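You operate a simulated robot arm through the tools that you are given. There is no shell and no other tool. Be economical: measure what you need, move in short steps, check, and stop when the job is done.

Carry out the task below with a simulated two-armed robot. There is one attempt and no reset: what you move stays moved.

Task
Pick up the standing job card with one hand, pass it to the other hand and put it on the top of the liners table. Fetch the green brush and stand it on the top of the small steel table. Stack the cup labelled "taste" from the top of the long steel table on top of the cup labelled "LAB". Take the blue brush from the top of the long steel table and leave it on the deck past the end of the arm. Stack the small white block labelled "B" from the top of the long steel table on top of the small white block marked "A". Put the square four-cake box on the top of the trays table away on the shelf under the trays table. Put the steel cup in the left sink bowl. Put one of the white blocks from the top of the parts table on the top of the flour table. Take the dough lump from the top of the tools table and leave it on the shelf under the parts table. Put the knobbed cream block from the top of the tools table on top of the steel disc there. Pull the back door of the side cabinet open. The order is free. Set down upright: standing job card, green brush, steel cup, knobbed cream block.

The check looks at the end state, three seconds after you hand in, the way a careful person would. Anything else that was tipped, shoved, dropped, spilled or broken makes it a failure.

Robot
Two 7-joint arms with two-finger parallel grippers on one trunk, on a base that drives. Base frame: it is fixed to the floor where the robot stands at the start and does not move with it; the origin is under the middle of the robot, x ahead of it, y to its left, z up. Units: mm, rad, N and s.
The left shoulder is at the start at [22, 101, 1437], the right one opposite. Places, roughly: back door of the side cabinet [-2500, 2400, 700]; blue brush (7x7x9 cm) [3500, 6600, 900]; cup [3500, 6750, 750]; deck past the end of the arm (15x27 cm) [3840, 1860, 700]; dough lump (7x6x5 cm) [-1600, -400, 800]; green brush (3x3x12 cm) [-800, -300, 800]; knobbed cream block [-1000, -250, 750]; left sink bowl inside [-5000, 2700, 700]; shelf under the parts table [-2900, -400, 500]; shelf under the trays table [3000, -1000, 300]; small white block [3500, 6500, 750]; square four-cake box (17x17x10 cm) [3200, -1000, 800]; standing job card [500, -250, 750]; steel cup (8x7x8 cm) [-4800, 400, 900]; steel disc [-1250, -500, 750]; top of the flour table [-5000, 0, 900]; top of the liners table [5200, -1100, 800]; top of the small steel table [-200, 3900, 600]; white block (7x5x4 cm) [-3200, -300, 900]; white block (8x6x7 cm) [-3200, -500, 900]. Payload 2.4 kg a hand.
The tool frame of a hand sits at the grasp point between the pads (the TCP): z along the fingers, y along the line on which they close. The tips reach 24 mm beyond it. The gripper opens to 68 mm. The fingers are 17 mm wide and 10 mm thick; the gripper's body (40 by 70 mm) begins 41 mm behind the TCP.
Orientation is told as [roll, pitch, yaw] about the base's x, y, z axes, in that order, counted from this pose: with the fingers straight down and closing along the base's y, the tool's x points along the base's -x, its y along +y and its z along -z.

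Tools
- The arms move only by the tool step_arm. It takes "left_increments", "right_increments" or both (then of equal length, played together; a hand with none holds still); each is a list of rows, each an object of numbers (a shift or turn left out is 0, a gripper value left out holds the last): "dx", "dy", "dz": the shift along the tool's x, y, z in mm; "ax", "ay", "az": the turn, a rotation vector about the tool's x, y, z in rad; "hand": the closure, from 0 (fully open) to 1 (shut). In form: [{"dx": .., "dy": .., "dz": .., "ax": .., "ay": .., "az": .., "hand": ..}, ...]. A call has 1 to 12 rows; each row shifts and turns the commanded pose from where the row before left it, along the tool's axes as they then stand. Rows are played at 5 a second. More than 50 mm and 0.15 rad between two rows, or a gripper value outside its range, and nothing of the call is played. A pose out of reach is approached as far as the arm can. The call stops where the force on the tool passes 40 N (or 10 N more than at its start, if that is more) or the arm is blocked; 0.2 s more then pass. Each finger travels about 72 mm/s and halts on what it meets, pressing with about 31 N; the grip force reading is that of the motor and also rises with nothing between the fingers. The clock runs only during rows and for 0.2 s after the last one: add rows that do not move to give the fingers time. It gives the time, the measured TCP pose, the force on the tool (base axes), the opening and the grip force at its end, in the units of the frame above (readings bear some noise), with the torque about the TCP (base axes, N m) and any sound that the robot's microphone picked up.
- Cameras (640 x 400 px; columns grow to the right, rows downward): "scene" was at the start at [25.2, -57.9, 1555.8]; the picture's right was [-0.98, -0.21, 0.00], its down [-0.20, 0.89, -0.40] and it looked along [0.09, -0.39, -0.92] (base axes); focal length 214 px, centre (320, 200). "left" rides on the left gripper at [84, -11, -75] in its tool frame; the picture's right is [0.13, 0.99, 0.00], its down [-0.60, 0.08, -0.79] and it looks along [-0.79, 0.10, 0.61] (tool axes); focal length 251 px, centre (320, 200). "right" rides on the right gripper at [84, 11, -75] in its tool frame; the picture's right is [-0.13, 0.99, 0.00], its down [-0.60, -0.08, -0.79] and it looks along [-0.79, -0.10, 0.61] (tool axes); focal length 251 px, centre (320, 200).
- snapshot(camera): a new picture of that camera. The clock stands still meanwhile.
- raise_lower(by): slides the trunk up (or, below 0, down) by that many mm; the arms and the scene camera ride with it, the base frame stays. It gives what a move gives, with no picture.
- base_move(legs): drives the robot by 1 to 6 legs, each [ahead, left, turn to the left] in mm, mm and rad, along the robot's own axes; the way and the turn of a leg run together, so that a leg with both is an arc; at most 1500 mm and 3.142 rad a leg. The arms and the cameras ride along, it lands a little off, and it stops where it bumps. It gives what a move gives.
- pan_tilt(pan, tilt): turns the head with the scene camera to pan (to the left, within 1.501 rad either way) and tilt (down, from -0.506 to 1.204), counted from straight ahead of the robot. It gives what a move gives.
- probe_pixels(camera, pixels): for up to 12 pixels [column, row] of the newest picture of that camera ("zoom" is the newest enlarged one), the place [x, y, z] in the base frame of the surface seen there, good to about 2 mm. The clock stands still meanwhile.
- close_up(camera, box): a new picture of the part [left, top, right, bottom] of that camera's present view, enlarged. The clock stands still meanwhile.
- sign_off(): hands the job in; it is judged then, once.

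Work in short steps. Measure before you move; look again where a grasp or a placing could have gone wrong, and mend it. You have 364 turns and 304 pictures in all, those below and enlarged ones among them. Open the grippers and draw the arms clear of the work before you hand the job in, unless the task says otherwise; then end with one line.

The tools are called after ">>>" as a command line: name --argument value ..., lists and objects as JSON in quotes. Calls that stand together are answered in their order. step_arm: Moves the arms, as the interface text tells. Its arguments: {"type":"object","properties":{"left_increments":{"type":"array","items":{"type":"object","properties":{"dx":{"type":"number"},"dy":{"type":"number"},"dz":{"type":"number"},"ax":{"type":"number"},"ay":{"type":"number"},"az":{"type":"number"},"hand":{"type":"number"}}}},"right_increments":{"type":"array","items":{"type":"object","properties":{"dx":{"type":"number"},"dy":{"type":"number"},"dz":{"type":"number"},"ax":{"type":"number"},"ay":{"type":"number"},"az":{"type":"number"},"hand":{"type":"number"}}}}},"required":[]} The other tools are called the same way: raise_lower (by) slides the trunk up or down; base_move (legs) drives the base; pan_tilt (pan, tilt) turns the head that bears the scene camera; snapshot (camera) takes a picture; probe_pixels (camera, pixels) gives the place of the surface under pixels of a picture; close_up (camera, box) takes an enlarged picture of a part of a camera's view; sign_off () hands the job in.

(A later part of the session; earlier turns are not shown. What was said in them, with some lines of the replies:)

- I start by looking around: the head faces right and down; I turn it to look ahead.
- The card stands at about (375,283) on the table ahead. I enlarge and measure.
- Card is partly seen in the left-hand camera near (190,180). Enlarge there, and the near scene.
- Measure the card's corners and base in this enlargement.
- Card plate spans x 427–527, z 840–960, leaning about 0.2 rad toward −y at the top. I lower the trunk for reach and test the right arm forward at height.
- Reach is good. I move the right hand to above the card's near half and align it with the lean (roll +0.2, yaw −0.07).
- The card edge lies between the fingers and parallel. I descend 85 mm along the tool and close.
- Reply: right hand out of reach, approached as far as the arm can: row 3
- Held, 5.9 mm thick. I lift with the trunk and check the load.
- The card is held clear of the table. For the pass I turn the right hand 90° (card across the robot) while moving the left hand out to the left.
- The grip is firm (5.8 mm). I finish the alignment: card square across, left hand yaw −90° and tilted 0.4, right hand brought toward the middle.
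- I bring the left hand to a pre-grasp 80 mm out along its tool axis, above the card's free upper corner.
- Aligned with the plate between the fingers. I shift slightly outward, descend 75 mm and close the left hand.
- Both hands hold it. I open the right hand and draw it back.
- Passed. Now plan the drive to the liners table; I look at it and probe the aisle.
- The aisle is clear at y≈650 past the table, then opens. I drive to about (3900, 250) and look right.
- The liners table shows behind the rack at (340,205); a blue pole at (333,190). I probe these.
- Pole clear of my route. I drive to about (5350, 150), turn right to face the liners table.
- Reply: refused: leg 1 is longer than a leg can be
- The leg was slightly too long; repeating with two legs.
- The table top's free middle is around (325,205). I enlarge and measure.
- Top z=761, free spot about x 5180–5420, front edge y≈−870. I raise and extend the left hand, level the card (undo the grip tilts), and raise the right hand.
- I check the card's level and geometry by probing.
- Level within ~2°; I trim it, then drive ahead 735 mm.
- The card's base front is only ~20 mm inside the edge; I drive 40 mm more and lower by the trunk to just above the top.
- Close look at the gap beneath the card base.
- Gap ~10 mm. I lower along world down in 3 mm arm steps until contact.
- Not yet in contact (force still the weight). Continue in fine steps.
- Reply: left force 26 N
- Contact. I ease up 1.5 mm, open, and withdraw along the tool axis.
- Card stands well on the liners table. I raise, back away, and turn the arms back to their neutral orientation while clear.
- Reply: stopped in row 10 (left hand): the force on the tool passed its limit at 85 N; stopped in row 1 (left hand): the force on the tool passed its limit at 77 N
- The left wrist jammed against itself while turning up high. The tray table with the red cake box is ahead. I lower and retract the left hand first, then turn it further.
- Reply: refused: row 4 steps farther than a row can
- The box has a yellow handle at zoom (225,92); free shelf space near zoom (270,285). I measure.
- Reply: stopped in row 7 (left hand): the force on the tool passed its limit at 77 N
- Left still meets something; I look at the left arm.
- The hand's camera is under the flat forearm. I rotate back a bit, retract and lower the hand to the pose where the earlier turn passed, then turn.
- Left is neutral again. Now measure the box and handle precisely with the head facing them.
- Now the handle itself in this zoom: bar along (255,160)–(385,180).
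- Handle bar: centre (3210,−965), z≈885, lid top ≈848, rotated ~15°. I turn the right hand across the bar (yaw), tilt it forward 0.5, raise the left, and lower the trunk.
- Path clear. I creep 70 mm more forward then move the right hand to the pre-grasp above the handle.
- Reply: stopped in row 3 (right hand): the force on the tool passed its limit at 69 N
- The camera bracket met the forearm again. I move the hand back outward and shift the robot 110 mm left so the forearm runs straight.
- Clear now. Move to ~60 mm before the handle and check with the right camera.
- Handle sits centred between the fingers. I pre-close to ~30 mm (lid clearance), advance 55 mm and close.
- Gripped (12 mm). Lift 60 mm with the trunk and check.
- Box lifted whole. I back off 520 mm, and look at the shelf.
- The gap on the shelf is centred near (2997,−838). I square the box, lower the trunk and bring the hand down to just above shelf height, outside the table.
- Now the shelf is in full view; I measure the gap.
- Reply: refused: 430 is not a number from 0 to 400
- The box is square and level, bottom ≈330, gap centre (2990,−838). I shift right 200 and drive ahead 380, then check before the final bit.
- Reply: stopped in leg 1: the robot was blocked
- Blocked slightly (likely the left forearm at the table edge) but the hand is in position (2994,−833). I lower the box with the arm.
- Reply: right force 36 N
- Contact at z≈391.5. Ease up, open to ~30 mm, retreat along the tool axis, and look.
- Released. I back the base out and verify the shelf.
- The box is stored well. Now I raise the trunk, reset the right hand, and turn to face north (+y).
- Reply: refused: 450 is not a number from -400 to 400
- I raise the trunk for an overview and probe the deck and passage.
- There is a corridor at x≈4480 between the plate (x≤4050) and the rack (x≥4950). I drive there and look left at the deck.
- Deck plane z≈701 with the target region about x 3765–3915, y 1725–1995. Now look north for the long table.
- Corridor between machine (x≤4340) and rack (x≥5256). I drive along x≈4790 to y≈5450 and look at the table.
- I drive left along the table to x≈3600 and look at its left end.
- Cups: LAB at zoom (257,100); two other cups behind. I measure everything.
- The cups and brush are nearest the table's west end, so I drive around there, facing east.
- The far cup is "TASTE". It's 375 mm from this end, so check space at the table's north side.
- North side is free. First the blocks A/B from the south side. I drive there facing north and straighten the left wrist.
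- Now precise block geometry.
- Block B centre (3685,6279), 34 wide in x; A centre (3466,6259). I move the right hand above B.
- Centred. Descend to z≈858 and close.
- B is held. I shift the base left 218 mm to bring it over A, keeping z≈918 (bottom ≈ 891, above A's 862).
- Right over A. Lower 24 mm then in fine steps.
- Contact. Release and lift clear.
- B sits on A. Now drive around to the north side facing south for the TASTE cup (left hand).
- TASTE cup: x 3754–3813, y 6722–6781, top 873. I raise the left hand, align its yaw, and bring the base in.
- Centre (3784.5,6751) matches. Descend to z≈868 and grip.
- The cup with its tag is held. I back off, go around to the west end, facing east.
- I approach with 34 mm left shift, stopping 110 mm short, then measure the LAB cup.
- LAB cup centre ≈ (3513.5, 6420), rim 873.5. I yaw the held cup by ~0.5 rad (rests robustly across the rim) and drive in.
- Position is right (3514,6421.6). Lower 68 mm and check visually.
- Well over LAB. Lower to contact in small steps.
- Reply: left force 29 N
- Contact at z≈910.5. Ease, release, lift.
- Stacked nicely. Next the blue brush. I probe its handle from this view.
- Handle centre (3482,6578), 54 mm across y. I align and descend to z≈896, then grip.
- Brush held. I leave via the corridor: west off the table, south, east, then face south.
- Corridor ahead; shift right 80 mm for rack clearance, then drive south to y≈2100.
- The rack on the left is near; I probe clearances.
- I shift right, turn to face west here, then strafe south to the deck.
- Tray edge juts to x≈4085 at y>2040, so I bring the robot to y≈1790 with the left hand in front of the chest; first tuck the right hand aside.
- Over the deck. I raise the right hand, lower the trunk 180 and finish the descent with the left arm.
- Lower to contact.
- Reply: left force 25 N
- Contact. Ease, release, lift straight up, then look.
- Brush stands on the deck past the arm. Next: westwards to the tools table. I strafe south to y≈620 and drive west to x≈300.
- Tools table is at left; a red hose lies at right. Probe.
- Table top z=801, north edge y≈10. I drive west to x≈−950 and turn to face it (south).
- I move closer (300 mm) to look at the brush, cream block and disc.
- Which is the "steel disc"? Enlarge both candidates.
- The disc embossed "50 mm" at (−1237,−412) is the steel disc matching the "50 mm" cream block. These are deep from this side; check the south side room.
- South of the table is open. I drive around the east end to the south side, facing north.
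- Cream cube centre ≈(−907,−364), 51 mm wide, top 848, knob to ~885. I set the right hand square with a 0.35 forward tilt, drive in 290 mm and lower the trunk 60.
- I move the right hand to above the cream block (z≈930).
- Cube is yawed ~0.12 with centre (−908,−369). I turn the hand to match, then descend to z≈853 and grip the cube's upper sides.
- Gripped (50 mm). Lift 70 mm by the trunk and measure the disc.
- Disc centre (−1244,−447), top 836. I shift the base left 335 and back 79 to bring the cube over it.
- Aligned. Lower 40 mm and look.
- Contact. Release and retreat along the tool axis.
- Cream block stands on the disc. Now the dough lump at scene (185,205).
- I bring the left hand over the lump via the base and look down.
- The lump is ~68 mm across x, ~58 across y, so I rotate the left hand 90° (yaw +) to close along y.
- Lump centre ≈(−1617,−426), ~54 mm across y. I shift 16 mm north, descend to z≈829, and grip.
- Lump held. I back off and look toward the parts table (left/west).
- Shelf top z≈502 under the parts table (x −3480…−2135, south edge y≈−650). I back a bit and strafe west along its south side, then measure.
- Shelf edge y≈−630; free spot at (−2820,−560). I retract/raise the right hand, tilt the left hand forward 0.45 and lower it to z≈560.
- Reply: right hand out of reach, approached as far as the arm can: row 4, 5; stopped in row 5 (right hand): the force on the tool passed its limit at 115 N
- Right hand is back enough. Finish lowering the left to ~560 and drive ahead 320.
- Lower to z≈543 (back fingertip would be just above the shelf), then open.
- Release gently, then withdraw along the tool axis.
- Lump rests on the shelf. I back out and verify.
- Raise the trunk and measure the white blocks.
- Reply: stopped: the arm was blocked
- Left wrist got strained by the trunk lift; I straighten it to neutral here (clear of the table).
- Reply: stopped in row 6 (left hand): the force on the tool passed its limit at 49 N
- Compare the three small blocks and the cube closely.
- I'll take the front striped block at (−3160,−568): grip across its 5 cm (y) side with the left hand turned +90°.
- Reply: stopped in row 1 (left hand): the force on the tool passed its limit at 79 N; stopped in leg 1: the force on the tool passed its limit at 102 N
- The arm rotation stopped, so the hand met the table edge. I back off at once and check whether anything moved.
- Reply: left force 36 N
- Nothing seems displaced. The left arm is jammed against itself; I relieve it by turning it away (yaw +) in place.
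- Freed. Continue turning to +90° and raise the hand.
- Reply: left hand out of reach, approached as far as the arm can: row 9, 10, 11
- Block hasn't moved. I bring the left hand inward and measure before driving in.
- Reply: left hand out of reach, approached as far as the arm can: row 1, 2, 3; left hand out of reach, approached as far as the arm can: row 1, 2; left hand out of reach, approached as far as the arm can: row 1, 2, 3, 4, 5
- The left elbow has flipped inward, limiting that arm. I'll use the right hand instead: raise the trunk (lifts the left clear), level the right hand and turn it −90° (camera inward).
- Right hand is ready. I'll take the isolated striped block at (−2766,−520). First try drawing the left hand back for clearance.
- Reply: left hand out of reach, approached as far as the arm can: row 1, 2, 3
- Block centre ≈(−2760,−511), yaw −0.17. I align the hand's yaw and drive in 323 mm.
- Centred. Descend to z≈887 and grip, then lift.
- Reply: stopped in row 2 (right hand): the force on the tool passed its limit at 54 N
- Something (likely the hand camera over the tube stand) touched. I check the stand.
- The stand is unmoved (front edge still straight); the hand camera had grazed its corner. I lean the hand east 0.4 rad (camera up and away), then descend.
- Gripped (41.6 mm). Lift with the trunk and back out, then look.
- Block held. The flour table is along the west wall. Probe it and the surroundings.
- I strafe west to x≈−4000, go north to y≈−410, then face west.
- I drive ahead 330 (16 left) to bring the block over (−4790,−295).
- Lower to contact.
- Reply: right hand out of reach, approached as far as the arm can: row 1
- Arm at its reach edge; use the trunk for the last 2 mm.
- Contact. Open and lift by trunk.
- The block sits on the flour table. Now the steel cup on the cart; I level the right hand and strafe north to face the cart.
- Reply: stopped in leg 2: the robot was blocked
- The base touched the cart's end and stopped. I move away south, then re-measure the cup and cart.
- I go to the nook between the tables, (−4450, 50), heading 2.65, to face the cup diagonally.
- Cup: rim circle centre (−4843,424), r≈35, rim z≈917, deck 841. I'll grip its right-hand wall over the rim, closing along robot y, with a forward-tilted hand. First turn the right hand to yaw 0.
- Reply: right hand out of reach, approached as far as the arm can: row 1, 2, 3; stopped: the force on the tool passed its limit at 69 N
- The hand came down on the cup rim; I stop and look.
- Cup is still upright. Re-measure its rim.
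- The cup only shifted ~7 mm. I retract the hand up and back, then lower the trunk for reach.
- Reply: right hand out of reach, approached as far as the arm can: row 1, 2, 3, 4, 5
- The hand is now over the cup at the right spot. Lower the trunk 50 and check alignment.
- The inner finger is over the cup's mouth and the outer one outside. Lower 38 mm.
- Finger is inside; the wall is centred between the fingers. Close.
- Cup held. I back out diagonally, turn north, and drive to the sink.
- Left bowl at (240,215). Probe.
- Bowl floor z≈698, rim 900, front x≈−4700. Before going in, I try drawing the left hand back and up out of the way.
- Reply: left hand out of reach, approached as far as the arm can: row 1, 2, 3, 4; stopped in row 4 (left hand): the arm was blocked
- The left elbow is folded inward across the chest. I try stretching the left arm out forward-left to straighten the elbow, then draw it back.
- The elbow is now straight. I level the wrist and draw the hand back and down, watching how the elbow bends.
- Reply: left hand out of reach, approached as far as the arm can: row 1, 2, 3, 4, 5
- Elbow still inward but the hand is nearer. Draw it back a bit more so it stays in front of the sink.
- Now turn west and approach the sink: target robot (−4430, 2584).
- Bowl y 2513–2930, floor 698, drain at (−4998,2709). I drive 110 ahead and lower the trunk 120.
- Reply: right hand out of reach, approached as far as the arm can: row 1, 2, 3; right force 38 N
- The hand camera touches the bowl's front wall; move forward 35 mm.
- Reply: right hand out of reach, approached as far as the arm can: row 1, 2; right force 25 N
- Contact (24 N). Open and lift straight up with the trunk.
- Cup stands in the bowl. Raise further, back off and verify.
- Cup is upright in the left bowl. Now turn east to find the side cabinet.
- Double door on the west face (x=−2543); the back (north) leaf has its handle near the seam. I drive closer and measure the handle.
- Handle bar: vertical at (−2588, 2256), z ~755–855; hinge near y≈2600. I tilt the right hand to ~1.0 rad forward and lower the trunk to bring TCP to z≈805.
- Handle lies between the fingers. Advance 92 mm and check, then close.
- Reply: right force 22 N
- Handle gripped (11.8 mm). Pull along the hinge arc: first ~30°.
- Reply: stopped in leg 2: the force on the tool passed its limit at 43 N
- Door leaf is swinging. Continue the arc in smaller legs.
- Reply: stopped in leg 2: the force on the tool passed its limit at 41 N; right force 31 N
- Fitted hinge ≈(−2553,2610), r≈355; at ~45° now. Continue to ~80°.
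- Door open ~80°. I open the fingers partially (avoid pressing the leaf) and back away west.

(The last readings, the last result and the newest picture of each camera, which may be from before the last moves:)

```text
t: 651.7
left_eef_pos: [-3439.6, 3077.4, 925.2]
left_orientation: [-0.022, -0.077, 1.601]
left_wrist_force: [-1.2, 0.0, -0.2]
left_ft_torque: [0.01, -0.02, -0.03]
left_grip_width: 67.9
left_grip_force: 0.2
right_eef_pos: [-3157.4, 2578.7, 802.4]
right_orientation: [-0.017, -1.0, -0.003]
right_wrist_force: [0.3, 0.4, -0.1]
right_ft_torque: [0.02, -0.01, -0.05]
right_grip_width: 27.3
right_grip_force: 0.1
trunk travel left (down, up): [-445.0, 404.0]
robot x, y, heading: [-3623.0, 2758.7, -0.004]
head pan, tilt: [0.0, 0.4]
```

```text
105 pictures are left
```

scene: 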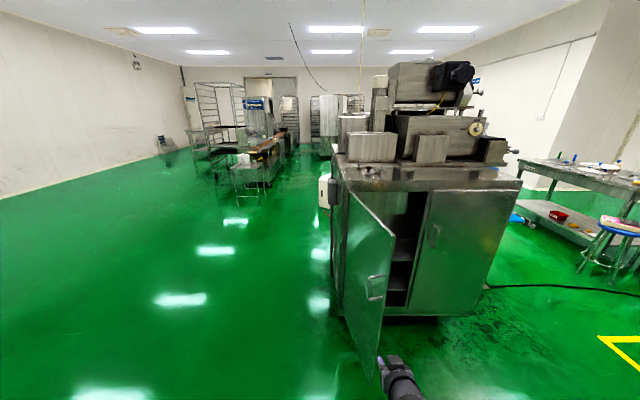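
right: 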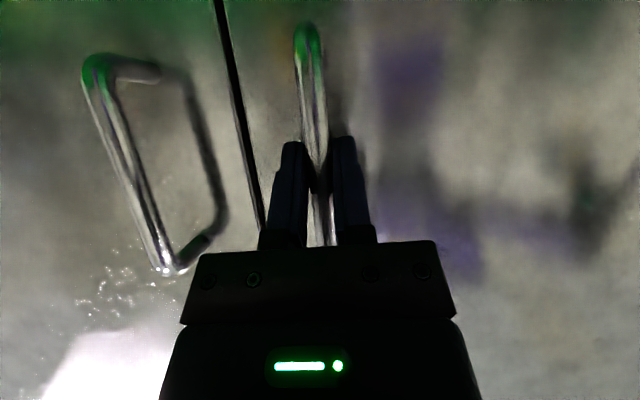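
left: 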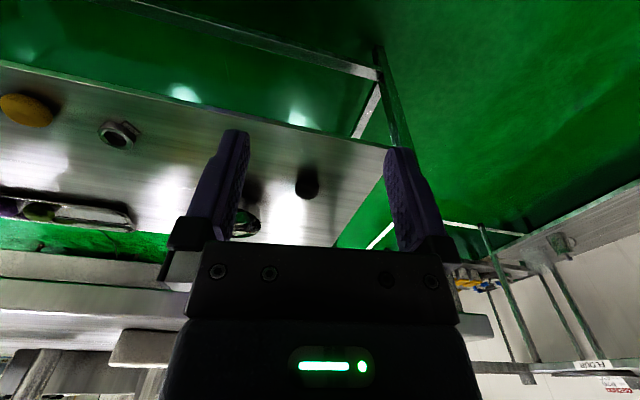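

Door stays open. Last job: the green brush. I raise the trunk, level the right hand, and drive the known clear route south, then east to the tools table's east end.

>>> raise_lower --by 250

>>> step_arm --right_increments '[{"ay": 0.14, "hand": 0}, {"ay": 0.14}, {"ay": 0.14}, {"ay": 0.14}, {"ay": 0.14}, {"ay": 0.14}, {"ay": 0.14}, {}]'

>>> base_move --legs '[[-220, 0, 0], [0, 0, -1.567], [1500, 0, 0], [1500, 0, 0], [1150, 0, 0]]'

```text
t: 654.3
left_eef_pos: [-3440.4, 3077.0, 1175.1]
left_orientation: [-0.021, -0.077, 1.601]
left_wrist_force: [-0.6, -1.2, 0.3]
left_ft_torque: [0.0, 0.02, -0.01]
left_grip_width: 68.1
left_grip_force: 0.1
right_eef_pos: [-3159.1, 2579.7, 1051.8]
right_orientation: [-0.017, -0.998, -0.002]
right_wrist_force: [0.7, -0.6, -0.4]
right_ft_torque: [0.0, -0.06, 0.02]
right_grip_width: 27.1
right_grip_force: 0.0
trunk travel left (down, up): [-695.0, 154.0]
robot x, y, heading: [-3621.9, 2756.9, -0.006]
head pan, tilt: [0.0, 0.4]
```

```text
t: 656.1
left_eef_pos: [-3439.5, 3076.9, 1175.5]
left_orientation: [-0.022, -0.077, 1.6]
left_wrist_force: [-0.2, -0.8, -0.3]
left_ft_torque: [0.01, 0.04, -0.03]
left_grip_width: 68.1
left_grip_force: 0.0
right_eef_pos: [-3203.6, 2583.6, 1079.3]
right_orientation: [-0.009, -0.018, -0.018]
right_wrist_force: [0.4, -0.1, -0.9]
right_ft_torque: [-0.02, -0.02, -0.01]
right_grip_width: 68.0
right_grip_force: 0.0
right hand out of reach, approached as far as the arm can: row 4, 5, 6, 7
trunk travel left (down, up): [-695.0, 154.0]
robot x, y, heading: [-3621.1, 2756.6, -0.002]
head pan, tilt: [0.0, 0.4]
```

```text
t: 681.1
left_eef_pos: [-3627.7, -1547.0, 1175.3]
left_orientation: [-0.023, -0.077, 0.029]
left_wrist_force: [-0.9, -0.6, 0.2]
left_ft_torque: [0.03, 0.01, 0.03]
left_grip_width: 67.9
left_grip_force: 0.1
right_eef_pos: [-4120.8, -1785.6, 1079.4]
right_orientation: [-0.007, -0.02, -1.587]
right_wrist_force: [0.7, 0.0, -0.3]
right_ft_torque: [-0.01, 0.01, 0.03]
right_grip_width: 68.1
right_grip_force: 0.1
trunk travel left (down, up): [-695.0, 154.0]
robot x, y, heading: [-3946.7, -1365.0, -1.573]
head pan, tilt: [0.0, 0.4]
```

>>> base_move --legs '[[0, 1500, 0], [0, 1500, 0], [0, 900, 0], [0, 0, -1.57], [0, -960, 0]]'

>>> pan_tilt --pan 0 --tilt 0.7

>>> snapshot --camera "scene"

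```text
t: 708.2
left_eef_pos: [-223.7, -749.0, 1175.7]
left_orientation: [-0.023, -0.077, -1.566]
left_wrist_force: [-0.1, 0.7, 0.0]
left_ft_torque: [-0.03, 0.0, -0.01]
left_grip_width: 67.8
left_grip_force: 0.1
right_eef_pos: [-449.3, -250.6, 1080.3]
right_orientation: [-0.009, -0.02, 3.098]
right_wrist_force: [0.5, 0.8, -0.1]
right_ft_torque: [-0.02, -0.03, 0.04]
right_grip_width: 68.1
right_grip_force: 0.1
trunk travel left (down, up): [-695.0, 154.0]
robot x, y, heading: [-33.9, -436.4, 3.108]
head pan, tilt: [0.0, 0.4]
```

```text
t: 709.0
left_eef_pos: [-222.5, -750.9, 1174.3]
left_orientation: [-0.022, -0.079, -1.564]
left_wrist_force: [0.3, -0.1, -0.5]
left_ft_torque: [0.0, 0.01, 0.03]
left_grip_width: 68.0
left_grip_force: 0.1
right_eef_pos: [-450.4, -250.8, 1079.9]
right_orientation: [-0.009, -0.02, 3.1]
right_wrist_force: [0.0, -1.0, -0.1]
right_ft_torque: [0.03, -0.01, 0.02]
right_grip_width: 67.9
right_grip_force: 0.0
trunk travel left (down, up): [-695.0, 154.0]
robot x, y, heading: [-33.4, -434.0, 3.111]
head pan, tilt: [0.0, 0.7]
```

```text
104 pictures are left
```

scene: 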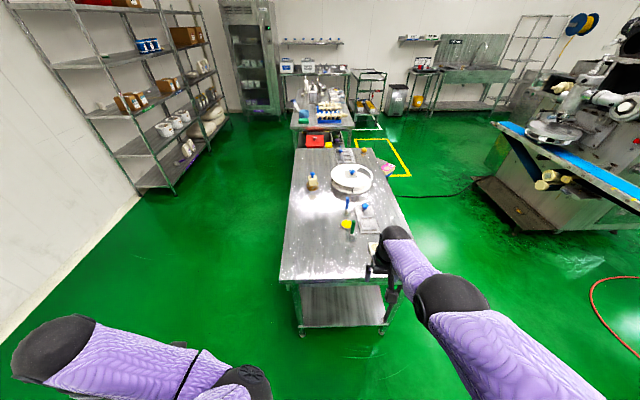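

>>> close_up --camera "scene" --box '[325, 190, 405, 260]'

>>> probe_pixels --camera "zoom" --pixels '[[210, 260], [215, 300], [215, 340], [200, 230], [250, 280], [180, 330], [215, 360], [240, 330]]'

>>> snapshot --camera "right"

```text
5.71 times, centred on (365, 225) of scene
```

zoom: 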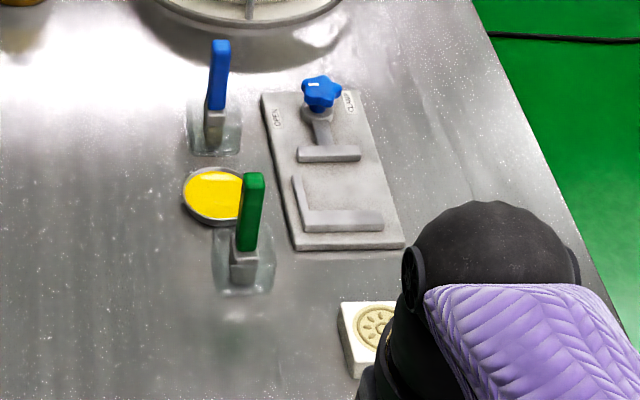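

```text
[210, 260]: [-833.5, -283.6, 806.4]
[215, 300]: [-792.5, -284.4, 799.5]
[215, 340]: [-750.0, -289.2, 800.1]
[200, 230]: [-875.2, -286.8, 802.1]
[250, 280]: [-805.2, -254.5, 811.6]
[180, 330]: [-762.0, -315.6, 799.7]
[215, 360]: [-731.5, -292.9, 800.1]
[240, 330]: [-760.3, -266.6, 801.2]
```

```text
102 pictures are left
```

right: 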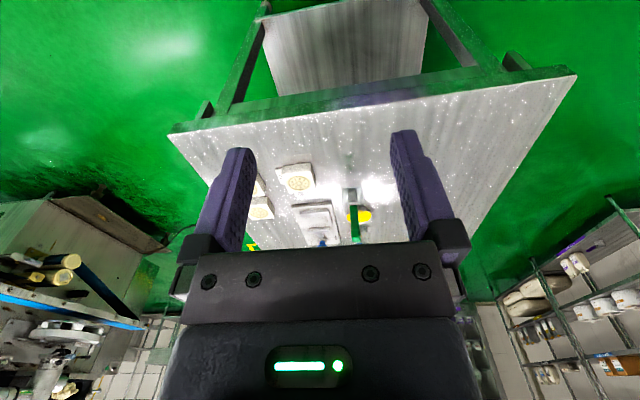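

>>> probe_pixels --camera "zoom" --pixels '[[253, 178], [250, 210], [246, 240], [240, 265], [262, 190], [243, 185], [225, 270], [265, 265], [240, 290], [244, 230], [257, 235]]'

>>> close_up --camera "scene" --box '[342, 216, 372, 246]'

```text
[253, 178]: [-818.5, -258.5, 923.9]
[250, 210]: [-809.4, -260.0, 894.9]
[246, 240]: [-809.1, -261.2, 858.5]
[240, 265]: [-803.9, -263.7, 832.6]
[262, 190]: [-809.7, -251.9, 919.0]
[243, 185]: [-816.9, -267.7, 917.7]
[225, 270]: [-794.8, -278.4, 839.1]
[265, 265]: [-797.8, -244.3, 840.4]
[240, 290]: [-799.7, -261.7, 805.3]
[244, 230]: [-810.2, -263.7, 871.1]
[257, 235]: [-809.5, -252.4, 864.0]
```

```text
13.33 times, centred on (357, 231) of scene
```

zoom: 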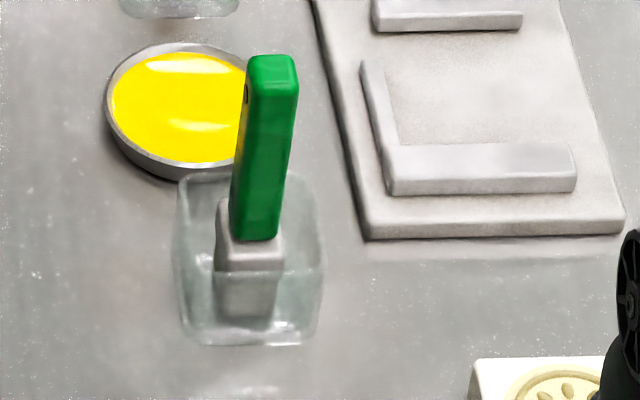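

Brush stands in a glass; handle ≈17 mm wide at y −251…−268, x≈−817, top 924. I lower the trunk here and raise the right hand relative for good reach.

>>> raise_lower --by -320

>>> step_arm --right_increments '[{"dz": -40}, {"dz": -40}, {"dz": -40}, {"dz": -40}, {"dz": -40}, {"dz": -40}, {"dz": -20}, {}]'

```text
t: 712.1
left_eef_pos: [-224.3, -750.9, 855.2]
left_orientation: [-0.022, -0.077, -1.568]
left_wrist_force: [0.6, -0.7, 0.6]
left_ft_torque: [0.01, 0.02, 0.01]
left_grip_width: 68.1
left_grip_force: 0.1
right_eef_pos: [-449.0, -250.8, 761.4]
right_orientation: [-0.008, -0.018, 3.101]
right_wrist_force: [0.4, -0.3, -0.1]
right_ft_torque: [0.01, 0.02, 0.02]
right_grip_width: 67.8
right_grip_force: 0.0
trunk travel left (down, up): [-375.0, 474.0]
robot x, y, heading: [-31.8, -435.3, 3.112]
head pan, tilt: [0.0, 0.7]
```

```text
t: 714.0
left_eef_pos: [-223.7, -750.1, 855.4]
left_orientation: [-0.023, -0.078, -1.567]
left_wrist_force: [-1.1, -0.3, -0.6]
left_ft_torque: [-0.01, 0.0, -0.01]
left_grip_width: 68.0
left_grip_force: 0.0
right_eef_pos: [-443.2, -253.3, 1019.2]
right_orientation: [-0.011, -0.016, 3.1]
right_wrist_force: [-0.5, 0.2, -0.5]
right_ft_torque: [0.01, -0.01, 0.03]
right_grip_width: 68.2
right_grip_force: 0.1
trunk travel left (down, up): [-375.0, 474.0]
robot x, y, heading: [-35.4, -439.8, 3.111]
head pan, tilt: [0.0, 0.7]
```

>>> base_move --legs '[[315, 15, 0]]'

>>> step_arm --right_increments '[{"dx": -25}, {"dx": -25}, {}]'

>>> close_up --camera "right" --box '[160, 0, 480, 260]'

```text
t: 716.0
left_eef_pos: [-532.5, -754.8, 855.9]
left_orientation: [-0.023, -0.076, -1.568]
left_wrist_force: [0.2, -1.0, 0.3]
left_ft_torque: [-0.03, 0.03, 0.0]
left_grip_width: 68.0
left_grip_force: 0.0
right_eef_pos: [-751.5, -258.6, 1018.5]
right_orientation: [-0.009, -0.018, 3.1]
right_wrist_force: [-0.2, -0.1, -0.4]
right_ft_torque: [0.03, 0.01, -0.01]
right_grip_width: 67.8
right_grip_force: 0.0
trunk travel left (down, up): [-375.0, 474.0]
robot x, y, heading: [-338.1, -442.5, 3.116]
head pan, tilt: [0.0, 0.7]
```

```text
t: 716.8
left_eef_pos: [-531.7, -755.4, 854.2]
left_orientation: [-0.023, -0.077, -1.568]
left_wrist_force: [-0.4, 0.3, 0.7]
left_ft_torque: [-0.01, 0.04, 0.01]
left_grip_width: 68.0
left_grip_force: 0.0
right_eef_pos: [-801.4, -257.5, 1019.1]
right_orientation: [-0.01, -0.019, 3.1]
right_wrist_force: [-1.1, -0.5, 0.2]
right_ft_torque: [-0.02, -0.01, -0.03]
right_grip_width: 67.8
right_grip_force: 0.3
trunk travel left (down, up): [-375.0, 474.0]
robot x, y, heading: [-343.4, -442.8, 3.111]
head pan, tilt: [0.0, 0.7]
```

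```text
1.54 times, centred on (320, 130) of right
```

zoom: 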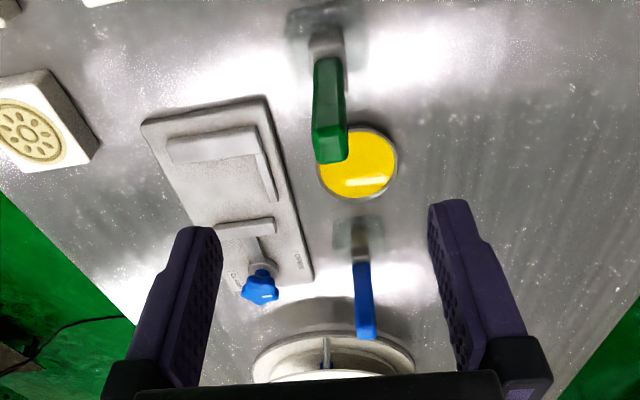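

>>> probe_pixels --camera "zoom" --pixels '[[330, 145], [317, 140], [344, 145], [328, 110], [330, 60], [332, 128]]'

```text
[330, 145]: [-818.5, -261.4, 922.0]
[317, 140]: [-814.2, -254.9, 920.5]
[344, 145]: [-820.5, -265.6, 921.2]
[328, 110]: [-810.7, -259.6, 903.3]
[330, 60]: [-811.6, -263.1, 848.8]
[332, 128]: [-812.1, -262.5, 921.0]
```

Aligned: shift 16 mm forward, descend to z≈893, grip.

>>> step_arm --right_increments '[{"dx": -16, "dy": 3.5}, {"dz": 40}, {"dz": 40}, {"dz": 40}, {"dz": 6}, {"hand": 0.6}, {"hand": 1}, {}, {}]'

>>> close_up --camera "scene" --box '[300, 200, 440, 300]'

```text
t: 718.8
left_eef_pos: [-531.8, -755.8, 855.6]
left_orientation: [-0.023, -0.075, -1.567]
left_wrist_force: [0.3, 0.0, 0.3]
left_ft_torque: [0.01, -0.01, -0.05]
left_grip_width: 68.0
left_grip_force: 0.1
right_eef_pos: [-820.8, -256.8, 894.1]
right_orientation: [-0.01, -0.019, 3.1]
right_wrist_force: [-0.2, 0.0, -0.9]
right_ft_torque: [0.0, 0.01, 0.05]
right_grip_width: 20.8
right_grip_force: 31.2
trunk travel left (down, up): [-375.0, 474.0]
robot x, y, heading: [-342.8, -442.7, 3.115]
head pan, tilt: [0.0, 0.7]
```

```text
4.00 times, centred on (370, 250) of scene
```

zoom: 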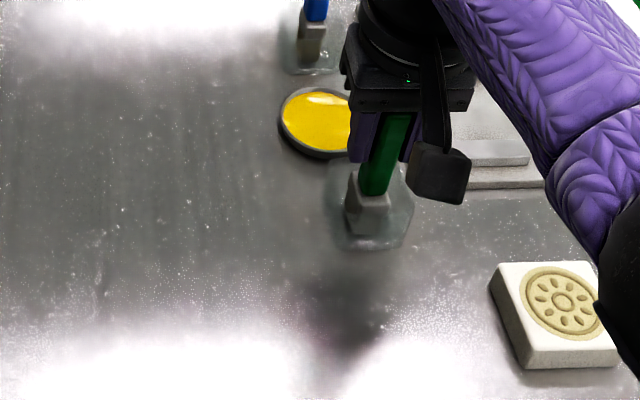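

Gripped. Lift slowly out of the glass and check.

>>> raise_lower --by 60

>>> close_up --camera "scene" --box '[300, 200, 440, 300]'

```text
t: 719.8
left_eef_pos: [-531.4, -755.3, 915.2]
left_orientation: [-0.022, -0.078, -1.565]
left_wrist_force: [0.0, 0.1, 0.0]
left_ft_torque: [0.02, 0.01, 0.0]
left_grip_width: 68.1
left_grip_force: 0.1
right_eef_pos: [-820.2, -258.9, 954.1]
right_orientation: [-0.009, -0.019, 3.098]
right_wrist_force: [-0.4, 0.2, -0.4]
right_ft_torque: [0.03, -0.01, -0.03]
right_grip_width: 20.4
right_grip_force: 31.3
trunk travel left (down, up): [-435.0, 414.0]
robot x, y, heading: [-340.7, -445.2, 3.112]
head pan, tilt: [0.0, 0.7]
```

```text
4.00 times, centred on (370, 250) of scene
```

zoom: 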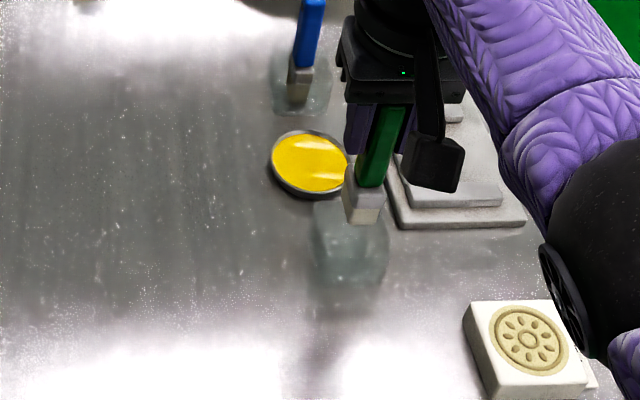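

The brush is out, glass left in place. Lift more, back away, and measure the brush's hang.

>>> raise_lower --by 130

>>> base_move --legs '[[-310, 0, 0]]'

>>> snapshot --camera "right"

>>> close_up --camera "scene" --box '[330, 180, 450, 290]'

```text
t: 721.4
left_eef_pos: [-531.8, -756.5, 1045.1]
left_orientation: [-0.023, -0.08, -1.566]
left_wrist_force: [1.2, 0.4, -0.4]
left_ft_torque: [0.01, 0.0, -0.01]
left_grip_width: 68.0
left_grip_force: 0.2
right_eef_pos: [-819.0, -259.2, 1090.5]
right_orientation: [-0.012, -0.033, 3.099]
right_wrist_force: [0.2, 0.8, -0.2]
right_ft_torque: [-0.02, -0.01, 0.01]
right_grip_width: 20.5
right_grip_force: 31.3
trunk travel left (down, up): [-565.0, 284.0]
robot x, y, heading: [-343.3, -443.5, 3.112]
head pan, tilt: [0.0, 0.7]
```

```text
t: 723.5
left_eef_pos: [-219.8, -765.3, 1045.2]
left_orientation: [-0.023, -0.077, -1.57]
left_wrist_force: [-0.3, -0.6, -0.3]
left_ft_torque: [0.01, 0.01, -0.02]
left_grip_width: 68.2
left_grip_force: 0.1
right_eef_pos: [-505.6, -266.5, 1092.1]
right_orientation: [-0.01, -0.035, 3.098]
right_wrist_force: [0.0, -0.4, -0.5]
right_ft_torque: [-0.04, 0.0, -0.02]
right_grip_width: 20.4
right_grip_force: 31.7
trunk travel left (down, up): [-565.0, 284.0]
robot x, y, heading: [-24.9, -453.6, 3.106]
head pan, tilt: [0.0, 0.7]
```

```text
97 pictures are left
```

right: 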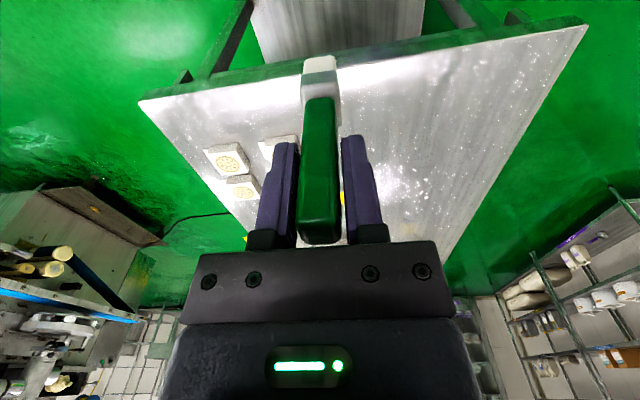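

```text
3.64 times, centred on (390, 235) of scene
```

zoom: 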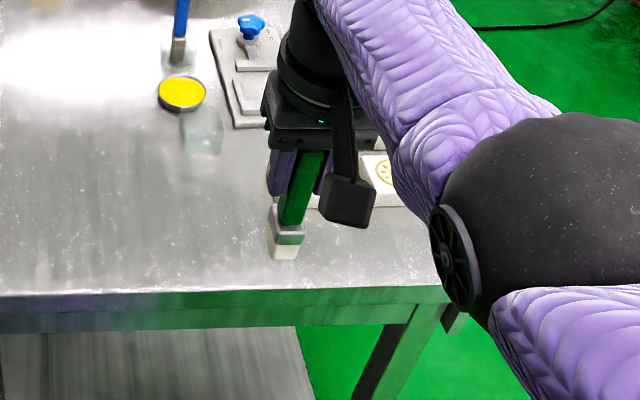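

>>> probe_pixels --camera "zoom" --pixels '[[303, 165], [297, 190], [291, 215], [285, 235], [283, 255], [298, 255], [268, 250], [272, 215], [302, 232]]'

>>> close_up --camera "right" --box '[250, 20, 390, 260]'

```text
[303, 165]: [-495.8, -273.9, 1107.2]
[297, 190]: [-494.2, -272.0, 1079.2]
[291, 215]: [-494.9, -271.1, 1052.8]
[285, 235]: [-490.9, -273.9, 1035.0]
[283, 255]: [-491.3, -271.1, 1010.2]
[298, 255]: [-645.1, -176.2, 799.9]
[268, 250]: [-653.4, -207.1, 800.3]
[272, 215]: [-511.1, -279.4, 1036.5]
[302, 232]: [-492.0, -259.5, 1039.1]
```

```text
1.67 times, centred on (320, 140) of right
```

zoom: 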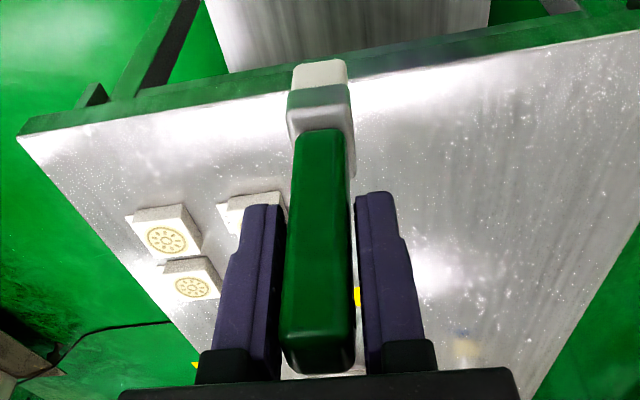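

Brush hangs vertical, bottom ≈88 mm below TCP. Now the long route to the small steel table: south, west, then north.

>>> base_move --legs '[[0, 930, 0.035], [1500, 0, 0], [1500, 0, 0], [870, 0, 0], [0, 0, -1.571]]'

>>> base_move --legs '[[1500, 0, 0], [1500, 0, 0], [1500, 0, 0], [700, 0, 0]]'

>>> pan_tilt --pan -1.3 --tilt 0.35

>>> snapshot --camera "scene"

```text
t: 750.4
left_eef_pos: [-4236.9, -1178.5, 1045.2]
left_orientation: [-0.022, -0.076, -3.09]
left_wrist_force: [0.0, 0.1, 0.5]
left_ft_torque: [0.01, 0.01, 0.02]
left_grip_width: 67.9
left_grip_force: 0.1
right_eef_pos: [-3753.1, -868.5, 1091.2]
right_orientation: [-0.01, -0.033, 1.577]
right_wrist_force: [-0.2, -0.9, -1.5]
right_ft_torque: [0.01, 0.03, -0.02]
right_grip_width: 20.4
right_grip_force: 31.2
trunk travel left (down, up): [-565.0, 284.0]
robot x, y, heading: [-3916.0, -1355.9, 1.587]
head pan, tilt: [0.0, 0.7]
```

```text
t: 775.7
left_eef_pos: [-4305.1, 4111.4, 1045.1]
left_orientation: [-0.023, -0.078, -3.113]
left_wrist_force: [0.9, -0.2, -0.5]
left_ft_torque: [0.01, 0.03, 0.01]
left_grip_width: 67.9
left_grip_force: 0.0
right_eef_pos: [-3816.1, 4411.1, 1091.0]
right_orientation: [-0.01, -0.031, 1.553]
right_wrist_force: [-1.4, -0.4, -0.7]
right_ft_torque: [0.0, 0.04, -0.03]
right_grip_width: 20.6
right_grip_force: 31.2
trunk travel left (down, up): [-565.0, 284.0]
robot x, y, heading: [-3988.4, 3925.1, 1.568]
head pan, tilt: [0.0, 0.7]
```

```text
t: 777.2
left_eef_pos: [-4306.9, 4111.6, 1045.5]
left_orientation: [-0.023, -0.077, -3.114]
left_wrist_force: [0.1, -0.9, 0.1]
left_ft_torque: [-0.02, 0.01, 0.0]
left_grip_width: 67.9
left_grip_force: 0.1
right_eef_pos: [-3815.7, 4410.9, 1091.4]
right_orientation: [-0.011, -0.033, 1.554]
right_wrist_force: [0.1, -0.5, 0.0]
right_ft_torque: [0.04, -0.02, 0.04]
right_grip_width: 20.5
right_grip_force: 30.3
trunk travel left (down, up): [-565.0, 284.0]
robot x, y, heading: [-3984.7, 3928.3, 1.567]
head pan, tilt: [-1.3, 0.351]
```

```text
94 pictures are left
```

scene: 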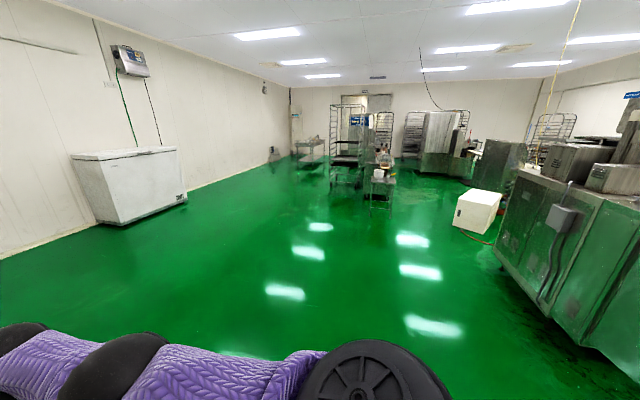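

The small table is visible near (381,180). I turn east and approach to x≈−1300.

>>> base_move --legs '[[0, 0, -1.567], [1500, 0, 0], [1150, 0, 0]]'

>>> pan_tilt --pan 0 --tilt 0.5

>>> snapshot --camera "scene"

```text
t: 793.9
left_eef_pos: [-1147.5, 4207.0, 1045.5]
left_orientation: [-0.023, -0.078, 1.589]
left_wrist_force: [-0.5, 0.2, -0.2]
left_ft_torque: [0.01, -0.01, 0.02]
left_grip_width: 68.0
left_grip_force: 0.1
right_eef_pos: [-853.6, 3714.0, 1090.9]
right_orientation: [-0.01, -0.032, -0.027]
right_wrist_force: [-0.1, 0.5, -0.7]
right_ft_torque: [0.02, -0.01, 0.01]
right_grip_width: 20.6
right_grip_force: 31.0
trunk travel left (down, up): [-565.0, 284.0]
robot x, y, heading: [-1337.4, 3890.0, -0.014]
head pan, tilt: [-1.3, 0.351]
```

```text
t: 795.4
left_eef_pos: [-1147.1, 4205.8, 1045.8]
left_orientation: [-0.023, -0.08, 1.591]
left_wrist_force: [0.2, 0.0, -0.1]
left_ft_torque: [-0.02, 0.02, -0.02]
left_grip_width: 67.7
left_grip_force: 0.1
right_eef_pos: [-853.7, 3713.2, 1092.2]
right_orientation: [-0.01, -0.034, -0.026]
right_wrist_force: [-0.9, -0.9, -0.2]
right_ft_torque: [0.01, 0.03, 0.03]
right_grip_width: 20.6
right_grip_force: 30.8
trunk travel left (down, up): [-565.0, 284.0]
robot x, y, heading: [-1335.7, 3892.6, -0.016]
head pan, tilt: [0.0, 0.499]
```

```text
93 pictures are left
```

scene: 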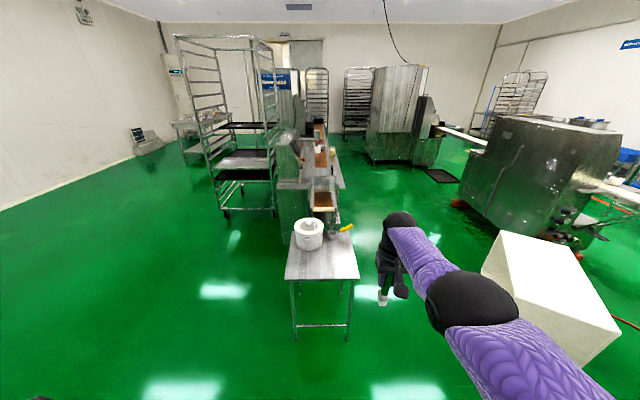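

>>> close_up --camera "scene" --box '[270, 200, 380, 300]'

>>> probe_pixels --camera "scene" --pixels '[[287, 278], [357, 276], [295, 232], [352, 245], [335, 262], [310, 262], [309, 238], [325, 270], [345, 228], [320, 180]]'

```text
4.00 times, centred on (325, 250) of scene
```

zoom: 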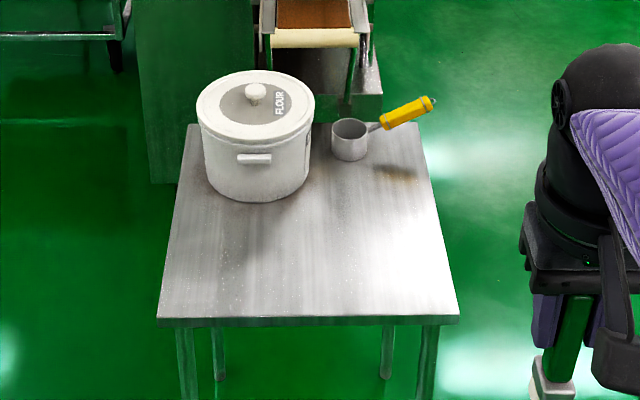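

```text
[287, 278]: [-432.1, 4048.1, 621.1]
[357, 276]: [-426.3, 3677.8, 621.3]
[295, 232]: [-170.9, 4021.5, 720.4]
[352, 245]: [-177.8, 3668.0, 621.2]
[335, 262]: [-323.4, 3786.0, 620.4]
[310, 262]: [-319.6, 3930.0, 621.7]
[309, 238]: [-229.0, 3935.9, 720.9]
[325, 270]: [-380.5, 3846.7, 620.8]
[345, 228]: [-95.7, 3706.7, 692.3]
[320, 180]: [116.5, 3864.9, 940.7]
```

Table top z=621, free front area; I aim the brush at (−360, 3790). Drive in at height.

>>> base_move --legs '[[0, 84, 0.015], [480, 0, 0]]'

>>> snapshot --camera "scene"

```text
t: 798.9
left_eef_pos: [-669.8, 4295.8, 1045.7]
left_orientation: [-0.023, -0.079, 1.613]
left_wrist_force: [-0.2, -0.2, -0.3]
left_ft_torque: [0.01, 0.02, 0.02]
left_grip_width: 67.7
left_grip_force: 0.0
right_eef_pos: [-363.5, 3809.7, 1092.1]
right_orientation: [-0.011, -0.034, -0.004]
right_wrist_force: [0.3, -0.3, -0.6]
right_ft_torque: [-0.02, 0.03, 0.0]
right_grip_width: 20.7
right_grip_force: 31.4
trunk travel left (down, up): [-565.0, 284.0]
robot x, y, heading: [-846.1, 3974.8, 0.011]
head pan, tilt: [0.0, 0.499]
```

```text
91 pictures are left
```

scene: 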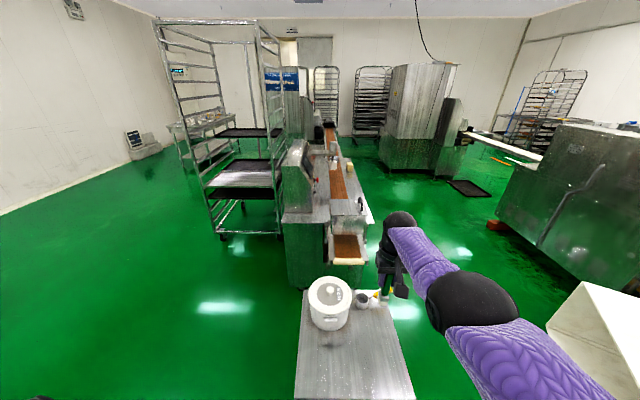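

Shift 15 mm right, lower 345 mm and look.

>>> base_move --legs '[[0, -15, 0]]'

>>> raise_lower --by -345

>>> pan_tilt --pan -0.2 --tilt 0.6

>>> snapshot --camera "scene"

```text
t: 799.7
left_eef_pos: [-669.6, 4281.1, 1046.4]
left_orientation: [-0.022, -0.079, 1.614]
left_wrist_force: [-0.5, -0.8, -0.3]
left_ft_torque: [0.01, -0.02, 0.05]
left_grip_width: 68.1
left_grip_force: 0.0
right_eef_pos: [-364.0, 3793.4, 1091.1]
right_orientation: [-0.008, -0.033, -0.003]
right_wrist_force: [0.9, -0.1, -0.5]
right_ft_torque: [0.01, 0.01, -0.01]
right_grip_width: 20.3
right_grip_force: 31.4
trunk travel left (down, up): [-565.0, 284.0]
robot x, y, heading: [-849.0, 3959.4, 0.007]
head pan, tilt: [0.0, 0.499]
```

```text
t: 803.1
left_eef_pos: [-670.2, 4282.6, 699.9]
left_orientation: [-0.023, -0.079, 1.613]
left_wrist_force: [0.1, 0.3, 1.0]
left_ft_torque: [0.04, 0.0, -0.03]
left_grip_width: 68.0
left_grip_force: 0.0
right_eef_pos: [-364.5, 3795.2, 746.2]
right_orientation: [-0.011, -0.033, -0.004]
right_wrist_force: [0.3, 0.1, -1.2]
right_ft_torque: [0.0, -0.01, 0.02]
right_grip_width: 20.5
right_grip_force: 30.6
trunk travel left (down, up): [-220.0, 629.0]
robot x, y, heading: [-851.8, 3962.9, 0.012]
head pan, tilt: [0.0, 0.499]
```

```text
t: 803.8
left_eef_pos: [-670.1, 4281.3, 701.5]
left_orientation: [-0.025, -0.078, 1.611]
left_wrist_force: [-0.7, 0.4, -0.5]
left_ft_torque: [-0.02, -0.02, -0.03]
left_grip_width: 68.1
left_grip_force: 0.1
right_eef_pos: [-364.5, 3795.0, 746.6]
right_orientation: [-0.009, -0.034, -0.004]
right_wrist_force: [0.2, 0.2, 0.2]
right_ft_torque: [-0.03, 0.02, 0.0]
right_grip_width: 20.4
right_grip_force: 30.4
trunk travel left (down, up): [-220.0, 629.0]
robot x, y, heading: [-847.1, 3960.1, 0.005]
head pan, tilt: [-0.201, 0.6]
```

```text
90 pictures are left
```

scene: 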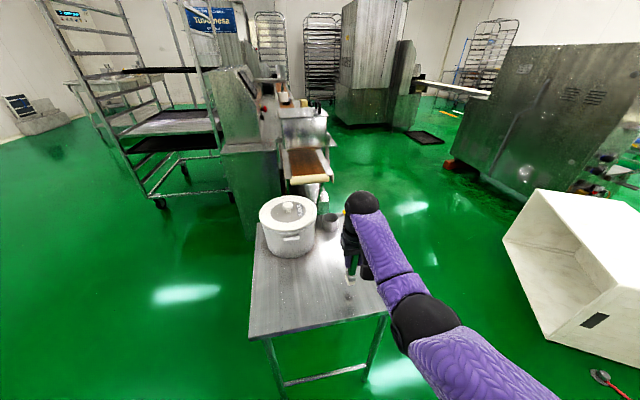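

>>> close_up --camera "scene" --box '[300, 210, 400, 310]'

>>> probe_pixels --camera "zoom" --pixels '[[205, 250], [200, 275], [205, 300], [190, 290], [215, 285], [200, 340], [150, 300], [220, 310]]'

```text
4.00 times, centred on (350, 260) of scene
```

zoom: 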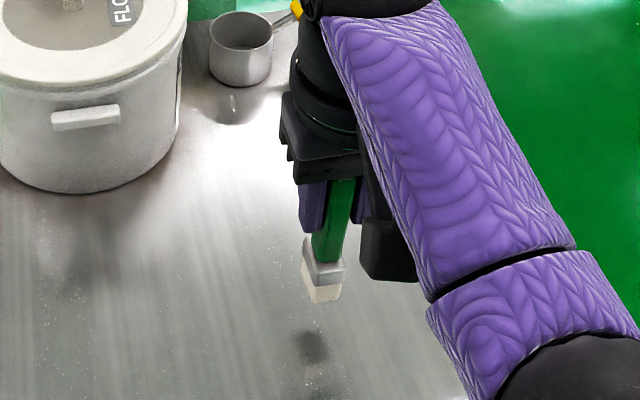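

```text
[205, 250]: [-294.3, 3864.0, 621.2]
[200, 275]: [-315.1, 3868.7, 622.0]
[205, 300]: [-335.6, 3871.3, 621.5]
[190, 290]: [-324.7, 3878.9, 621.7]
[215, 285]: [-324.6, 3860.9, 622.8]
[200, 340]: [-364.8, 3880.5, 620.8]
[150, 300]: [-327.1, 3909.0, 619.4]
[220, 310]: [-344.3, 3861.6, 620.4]
```

>>> probe_pixels --camera "zoom" --pixels '[[342, 190], [336, 220], [330, 250], [322, 270], [318, 285], [322, 297], [335, 285]]'

```text
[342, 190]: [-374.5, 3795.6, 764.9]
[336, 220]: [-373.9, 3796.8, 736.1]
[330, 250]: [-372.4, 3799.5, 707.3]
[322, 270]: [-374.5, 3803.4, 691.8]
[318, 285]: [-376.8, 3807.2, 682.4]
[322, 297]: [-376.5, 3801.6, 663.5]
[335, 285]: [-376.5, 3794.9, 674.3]
```

Vertical. Lower 33 mm, then in small steps to contact.

>>> raise_lower --by -33

>>> step_arm --right_increments '[{"dz": 1.5}, {}, {"dz": 1}, {}]'

>>> step_arm --right_increments '[{"dz": 1}, {}, {"dz": 1}, {}]'

```text
t: 804.6
left_eef_pos: [-669.5, 4281.2, 667.6]
left_orientation: [-0.021, -0.078, 1.612]
left_wrist_force: [-0.2, 0.3, 0.0]
left_ft_torque: [-0.03, 0.01, 0.0]
left_grip_width: 67.9
left_grip_force: 0.0
right_eef_pos: [-365.7, 3795.7, 712.8]
right_orientation: [-0.01, -0.033, -0.003]
right_wrist_force: [-0.3, 1.0, 0.1]
right_ft_torque: [0.0, 0.01, 0.01]
right_grip_width: 20.5
right_grip_force: 31.5
trunk travel left (down, up): [-187.0, 662.0]
robot x, y, heading: [-853.3, 3960.3, 0.012]
head pan, tilt: [-0.201, 0.6]
```

```text
t: 805.6
left_eef_pos: [-669.3, 4282.4, 666.8]
left_orientation: [-0.021, -0.079, 1.612]
left_wrist_force: [-0.2, 0.7, -0.4]
left_ft_torque: [0.03, -0.01, 0.0]
left_grip_width: 68.0
left_grip_force: 0.1
right_eef_pos: [-363.5, 3795.6, 711.0]
right_orientation: [-0.01, -0.034, -0.001]
right_wrist_force: [0.4, -0.4, 2.5]
right_ft_torque: [-0.05, 0.01, 0.06]
right_grip_width: 20.7
right_grip_force: 30.7
trunk travel left (down, up): [-187.0, 662.0]
robot x, y, heading: [-845.7, 3963.0, 0.007]
head pan, tilt: [-0.201, 0.6]
```

```text
t: 806.6
left_eef_pos: [-671.0, 4282.5, 668.3]
left_orientation: [-0.025, -0.078, 1.614]
left_wrist_force: [-0.2, -0.1, 0.6]
left_ft_torque: [-0.05, 0.0, 0.0]
left_grip_width: 68.1
left_grip_force: 0.1
right_eef_pos: [-363.5, 3795.3, 710.8]
right_orientation: [-0.012, -0.039, -0.003]
right_wrist_force: [3.0, 1.6, 26.0]
right_ft_torque: [-0.04, -0.01, 0.0]
right_grip_width: 20.7
right_grip_force: 31.3
trunk travel left (down, up): [-187.0, 662.0]
robot x, y, heading: [-849.9, 3962.3, 0.011]
head pan, tilt: [-0.201, 0.6]
```

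Flat contact (no torque). Ease 1 mm, open gently, and lift straight up.

>>> step_arm --right_increments '[{"dz": -1}, {}, {"hand": 0.62}, {"hand": 0.5}, {"hand": 0.25}, {"hand": 0}, {}, {}]'

>>> close_up --camera "scene" --box '[300, 210, 400, 310]'

```text
t: 808.4
left_eef_pos: [-670.1, 4281.5, 666.7]
left_orientation: [-0.023, -0.081, 1.614]
left_wrist_force: [-0.4, 0.4, -0.1]
left_ft_torque: [0.0, 0.01, 0.02]
left_grip_width: 67.9
left_grip_force: 0.0
right_eef_pos: [-364.8, 3795.1, 710.5]
right_orientation: [-0.01, -0.032, -0.005]
right_wrist_force: [1.0, 0.1, 0.5]
right_ft_torque: [0.01, 0.02, 0.01]
right_grip_width: 68.2
right_grip_force: 0.0
trunk travel left (down, up): [-187.0, 662.0]
robot x, y, heading: [-850.9, 3961.6, 0.015]
head pan, tilt: [-0.201, 0.6]
```

```text
4.00 times, centred on (350, 260) of scene
```

zoom: 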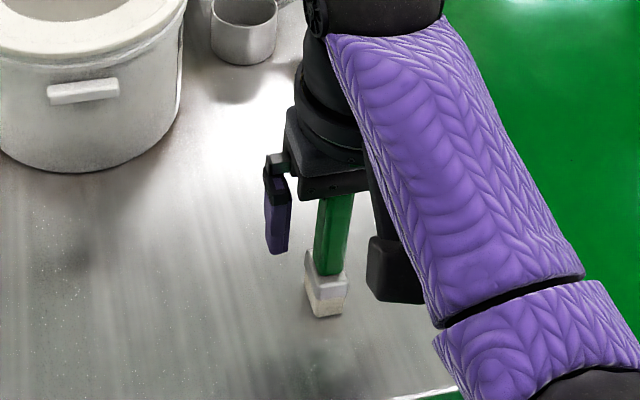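

The brush stands free. Lift the hand straight up by the trunk, then back away and verify.

>>> raise_lower --by 150

>>> base_move --legs '[[-350, 0, 0]]'

>>> close_up --camera "scene" --box '[240, 160, 440, 310]'

```text
t: 810.1
left_eef_pos: [-670.3, 4281.4, 816.7]
left_orientation: [-0.022, -0.079, 1.613]
left_wrist_force: [-0.5, 0.4, -0.5]
left_ft_torque: [0.03, -0.02, -0.01]
left_grip_width: 68.0
left_grip_force: 0.0
right_eef_pos: [-364.4, 3795.5, 858.4]
right_orientation: [-0.011, -0.033, -0.004]
right_wrist_force: [0.6, -0.4, -0.4]
right_ft_torque: [-0.01, 0.01, 0.0]
right_grip_width: 68.0
right_grip_force: 0.0
trunk travel left (down, up): [-337.0, 512.0]
robot x, y, heading: [-847.0, 3958.6, 0.011]
head pan, tilt: [-0.201, 0.6]
```

```text
t: 812.4
left_eef_pos: [-1014.1, 4278.6, 816.8]
left_orientation: [-0.023, -0.078, 1.605]
left_wrist_force: [-0.1, 0.8, 0.1]
left_ft_torque: [0.01, -0.02, 0.02]
left_grip_width: 68.1
left_grip_force: 0.0
right_eef_pos: [-710.8, 3789.8, 860.5]
right_orientation: [-0.013, -0.036, -0.012]
right_wrist_force: [-0.2, -0.2, 0.8]
right_ft_torque: [0.01, -0.02, 0.01]
right_grip_width: 67.9
right_grip_force: 0.1
trunk travel left (down, up): [-337.0, 512.0]
robot x, y, heading: [-1194.5, 3960.3, -0.005]
head pan, tilt: [-0.201, 0.6]
```

```text
2.67 times, centred on (340, 235) of scene
```

zoom: 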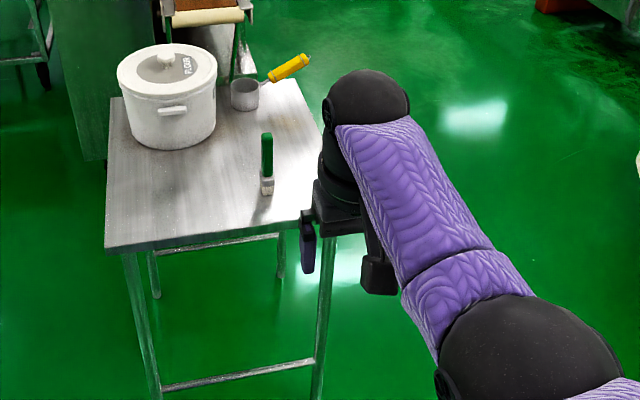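

The brush stands on the small table, both grippers are open and the arms are clear. All eleven items are done, so I hand in.

>>> sign_off

```text
The job is handed in.
```

All eleven tasks are done and handed in. Along the way the hand or base bumped the trays table, the parts table, the tube stand and the cart, and nothing looked tipped or displaced afterwards.
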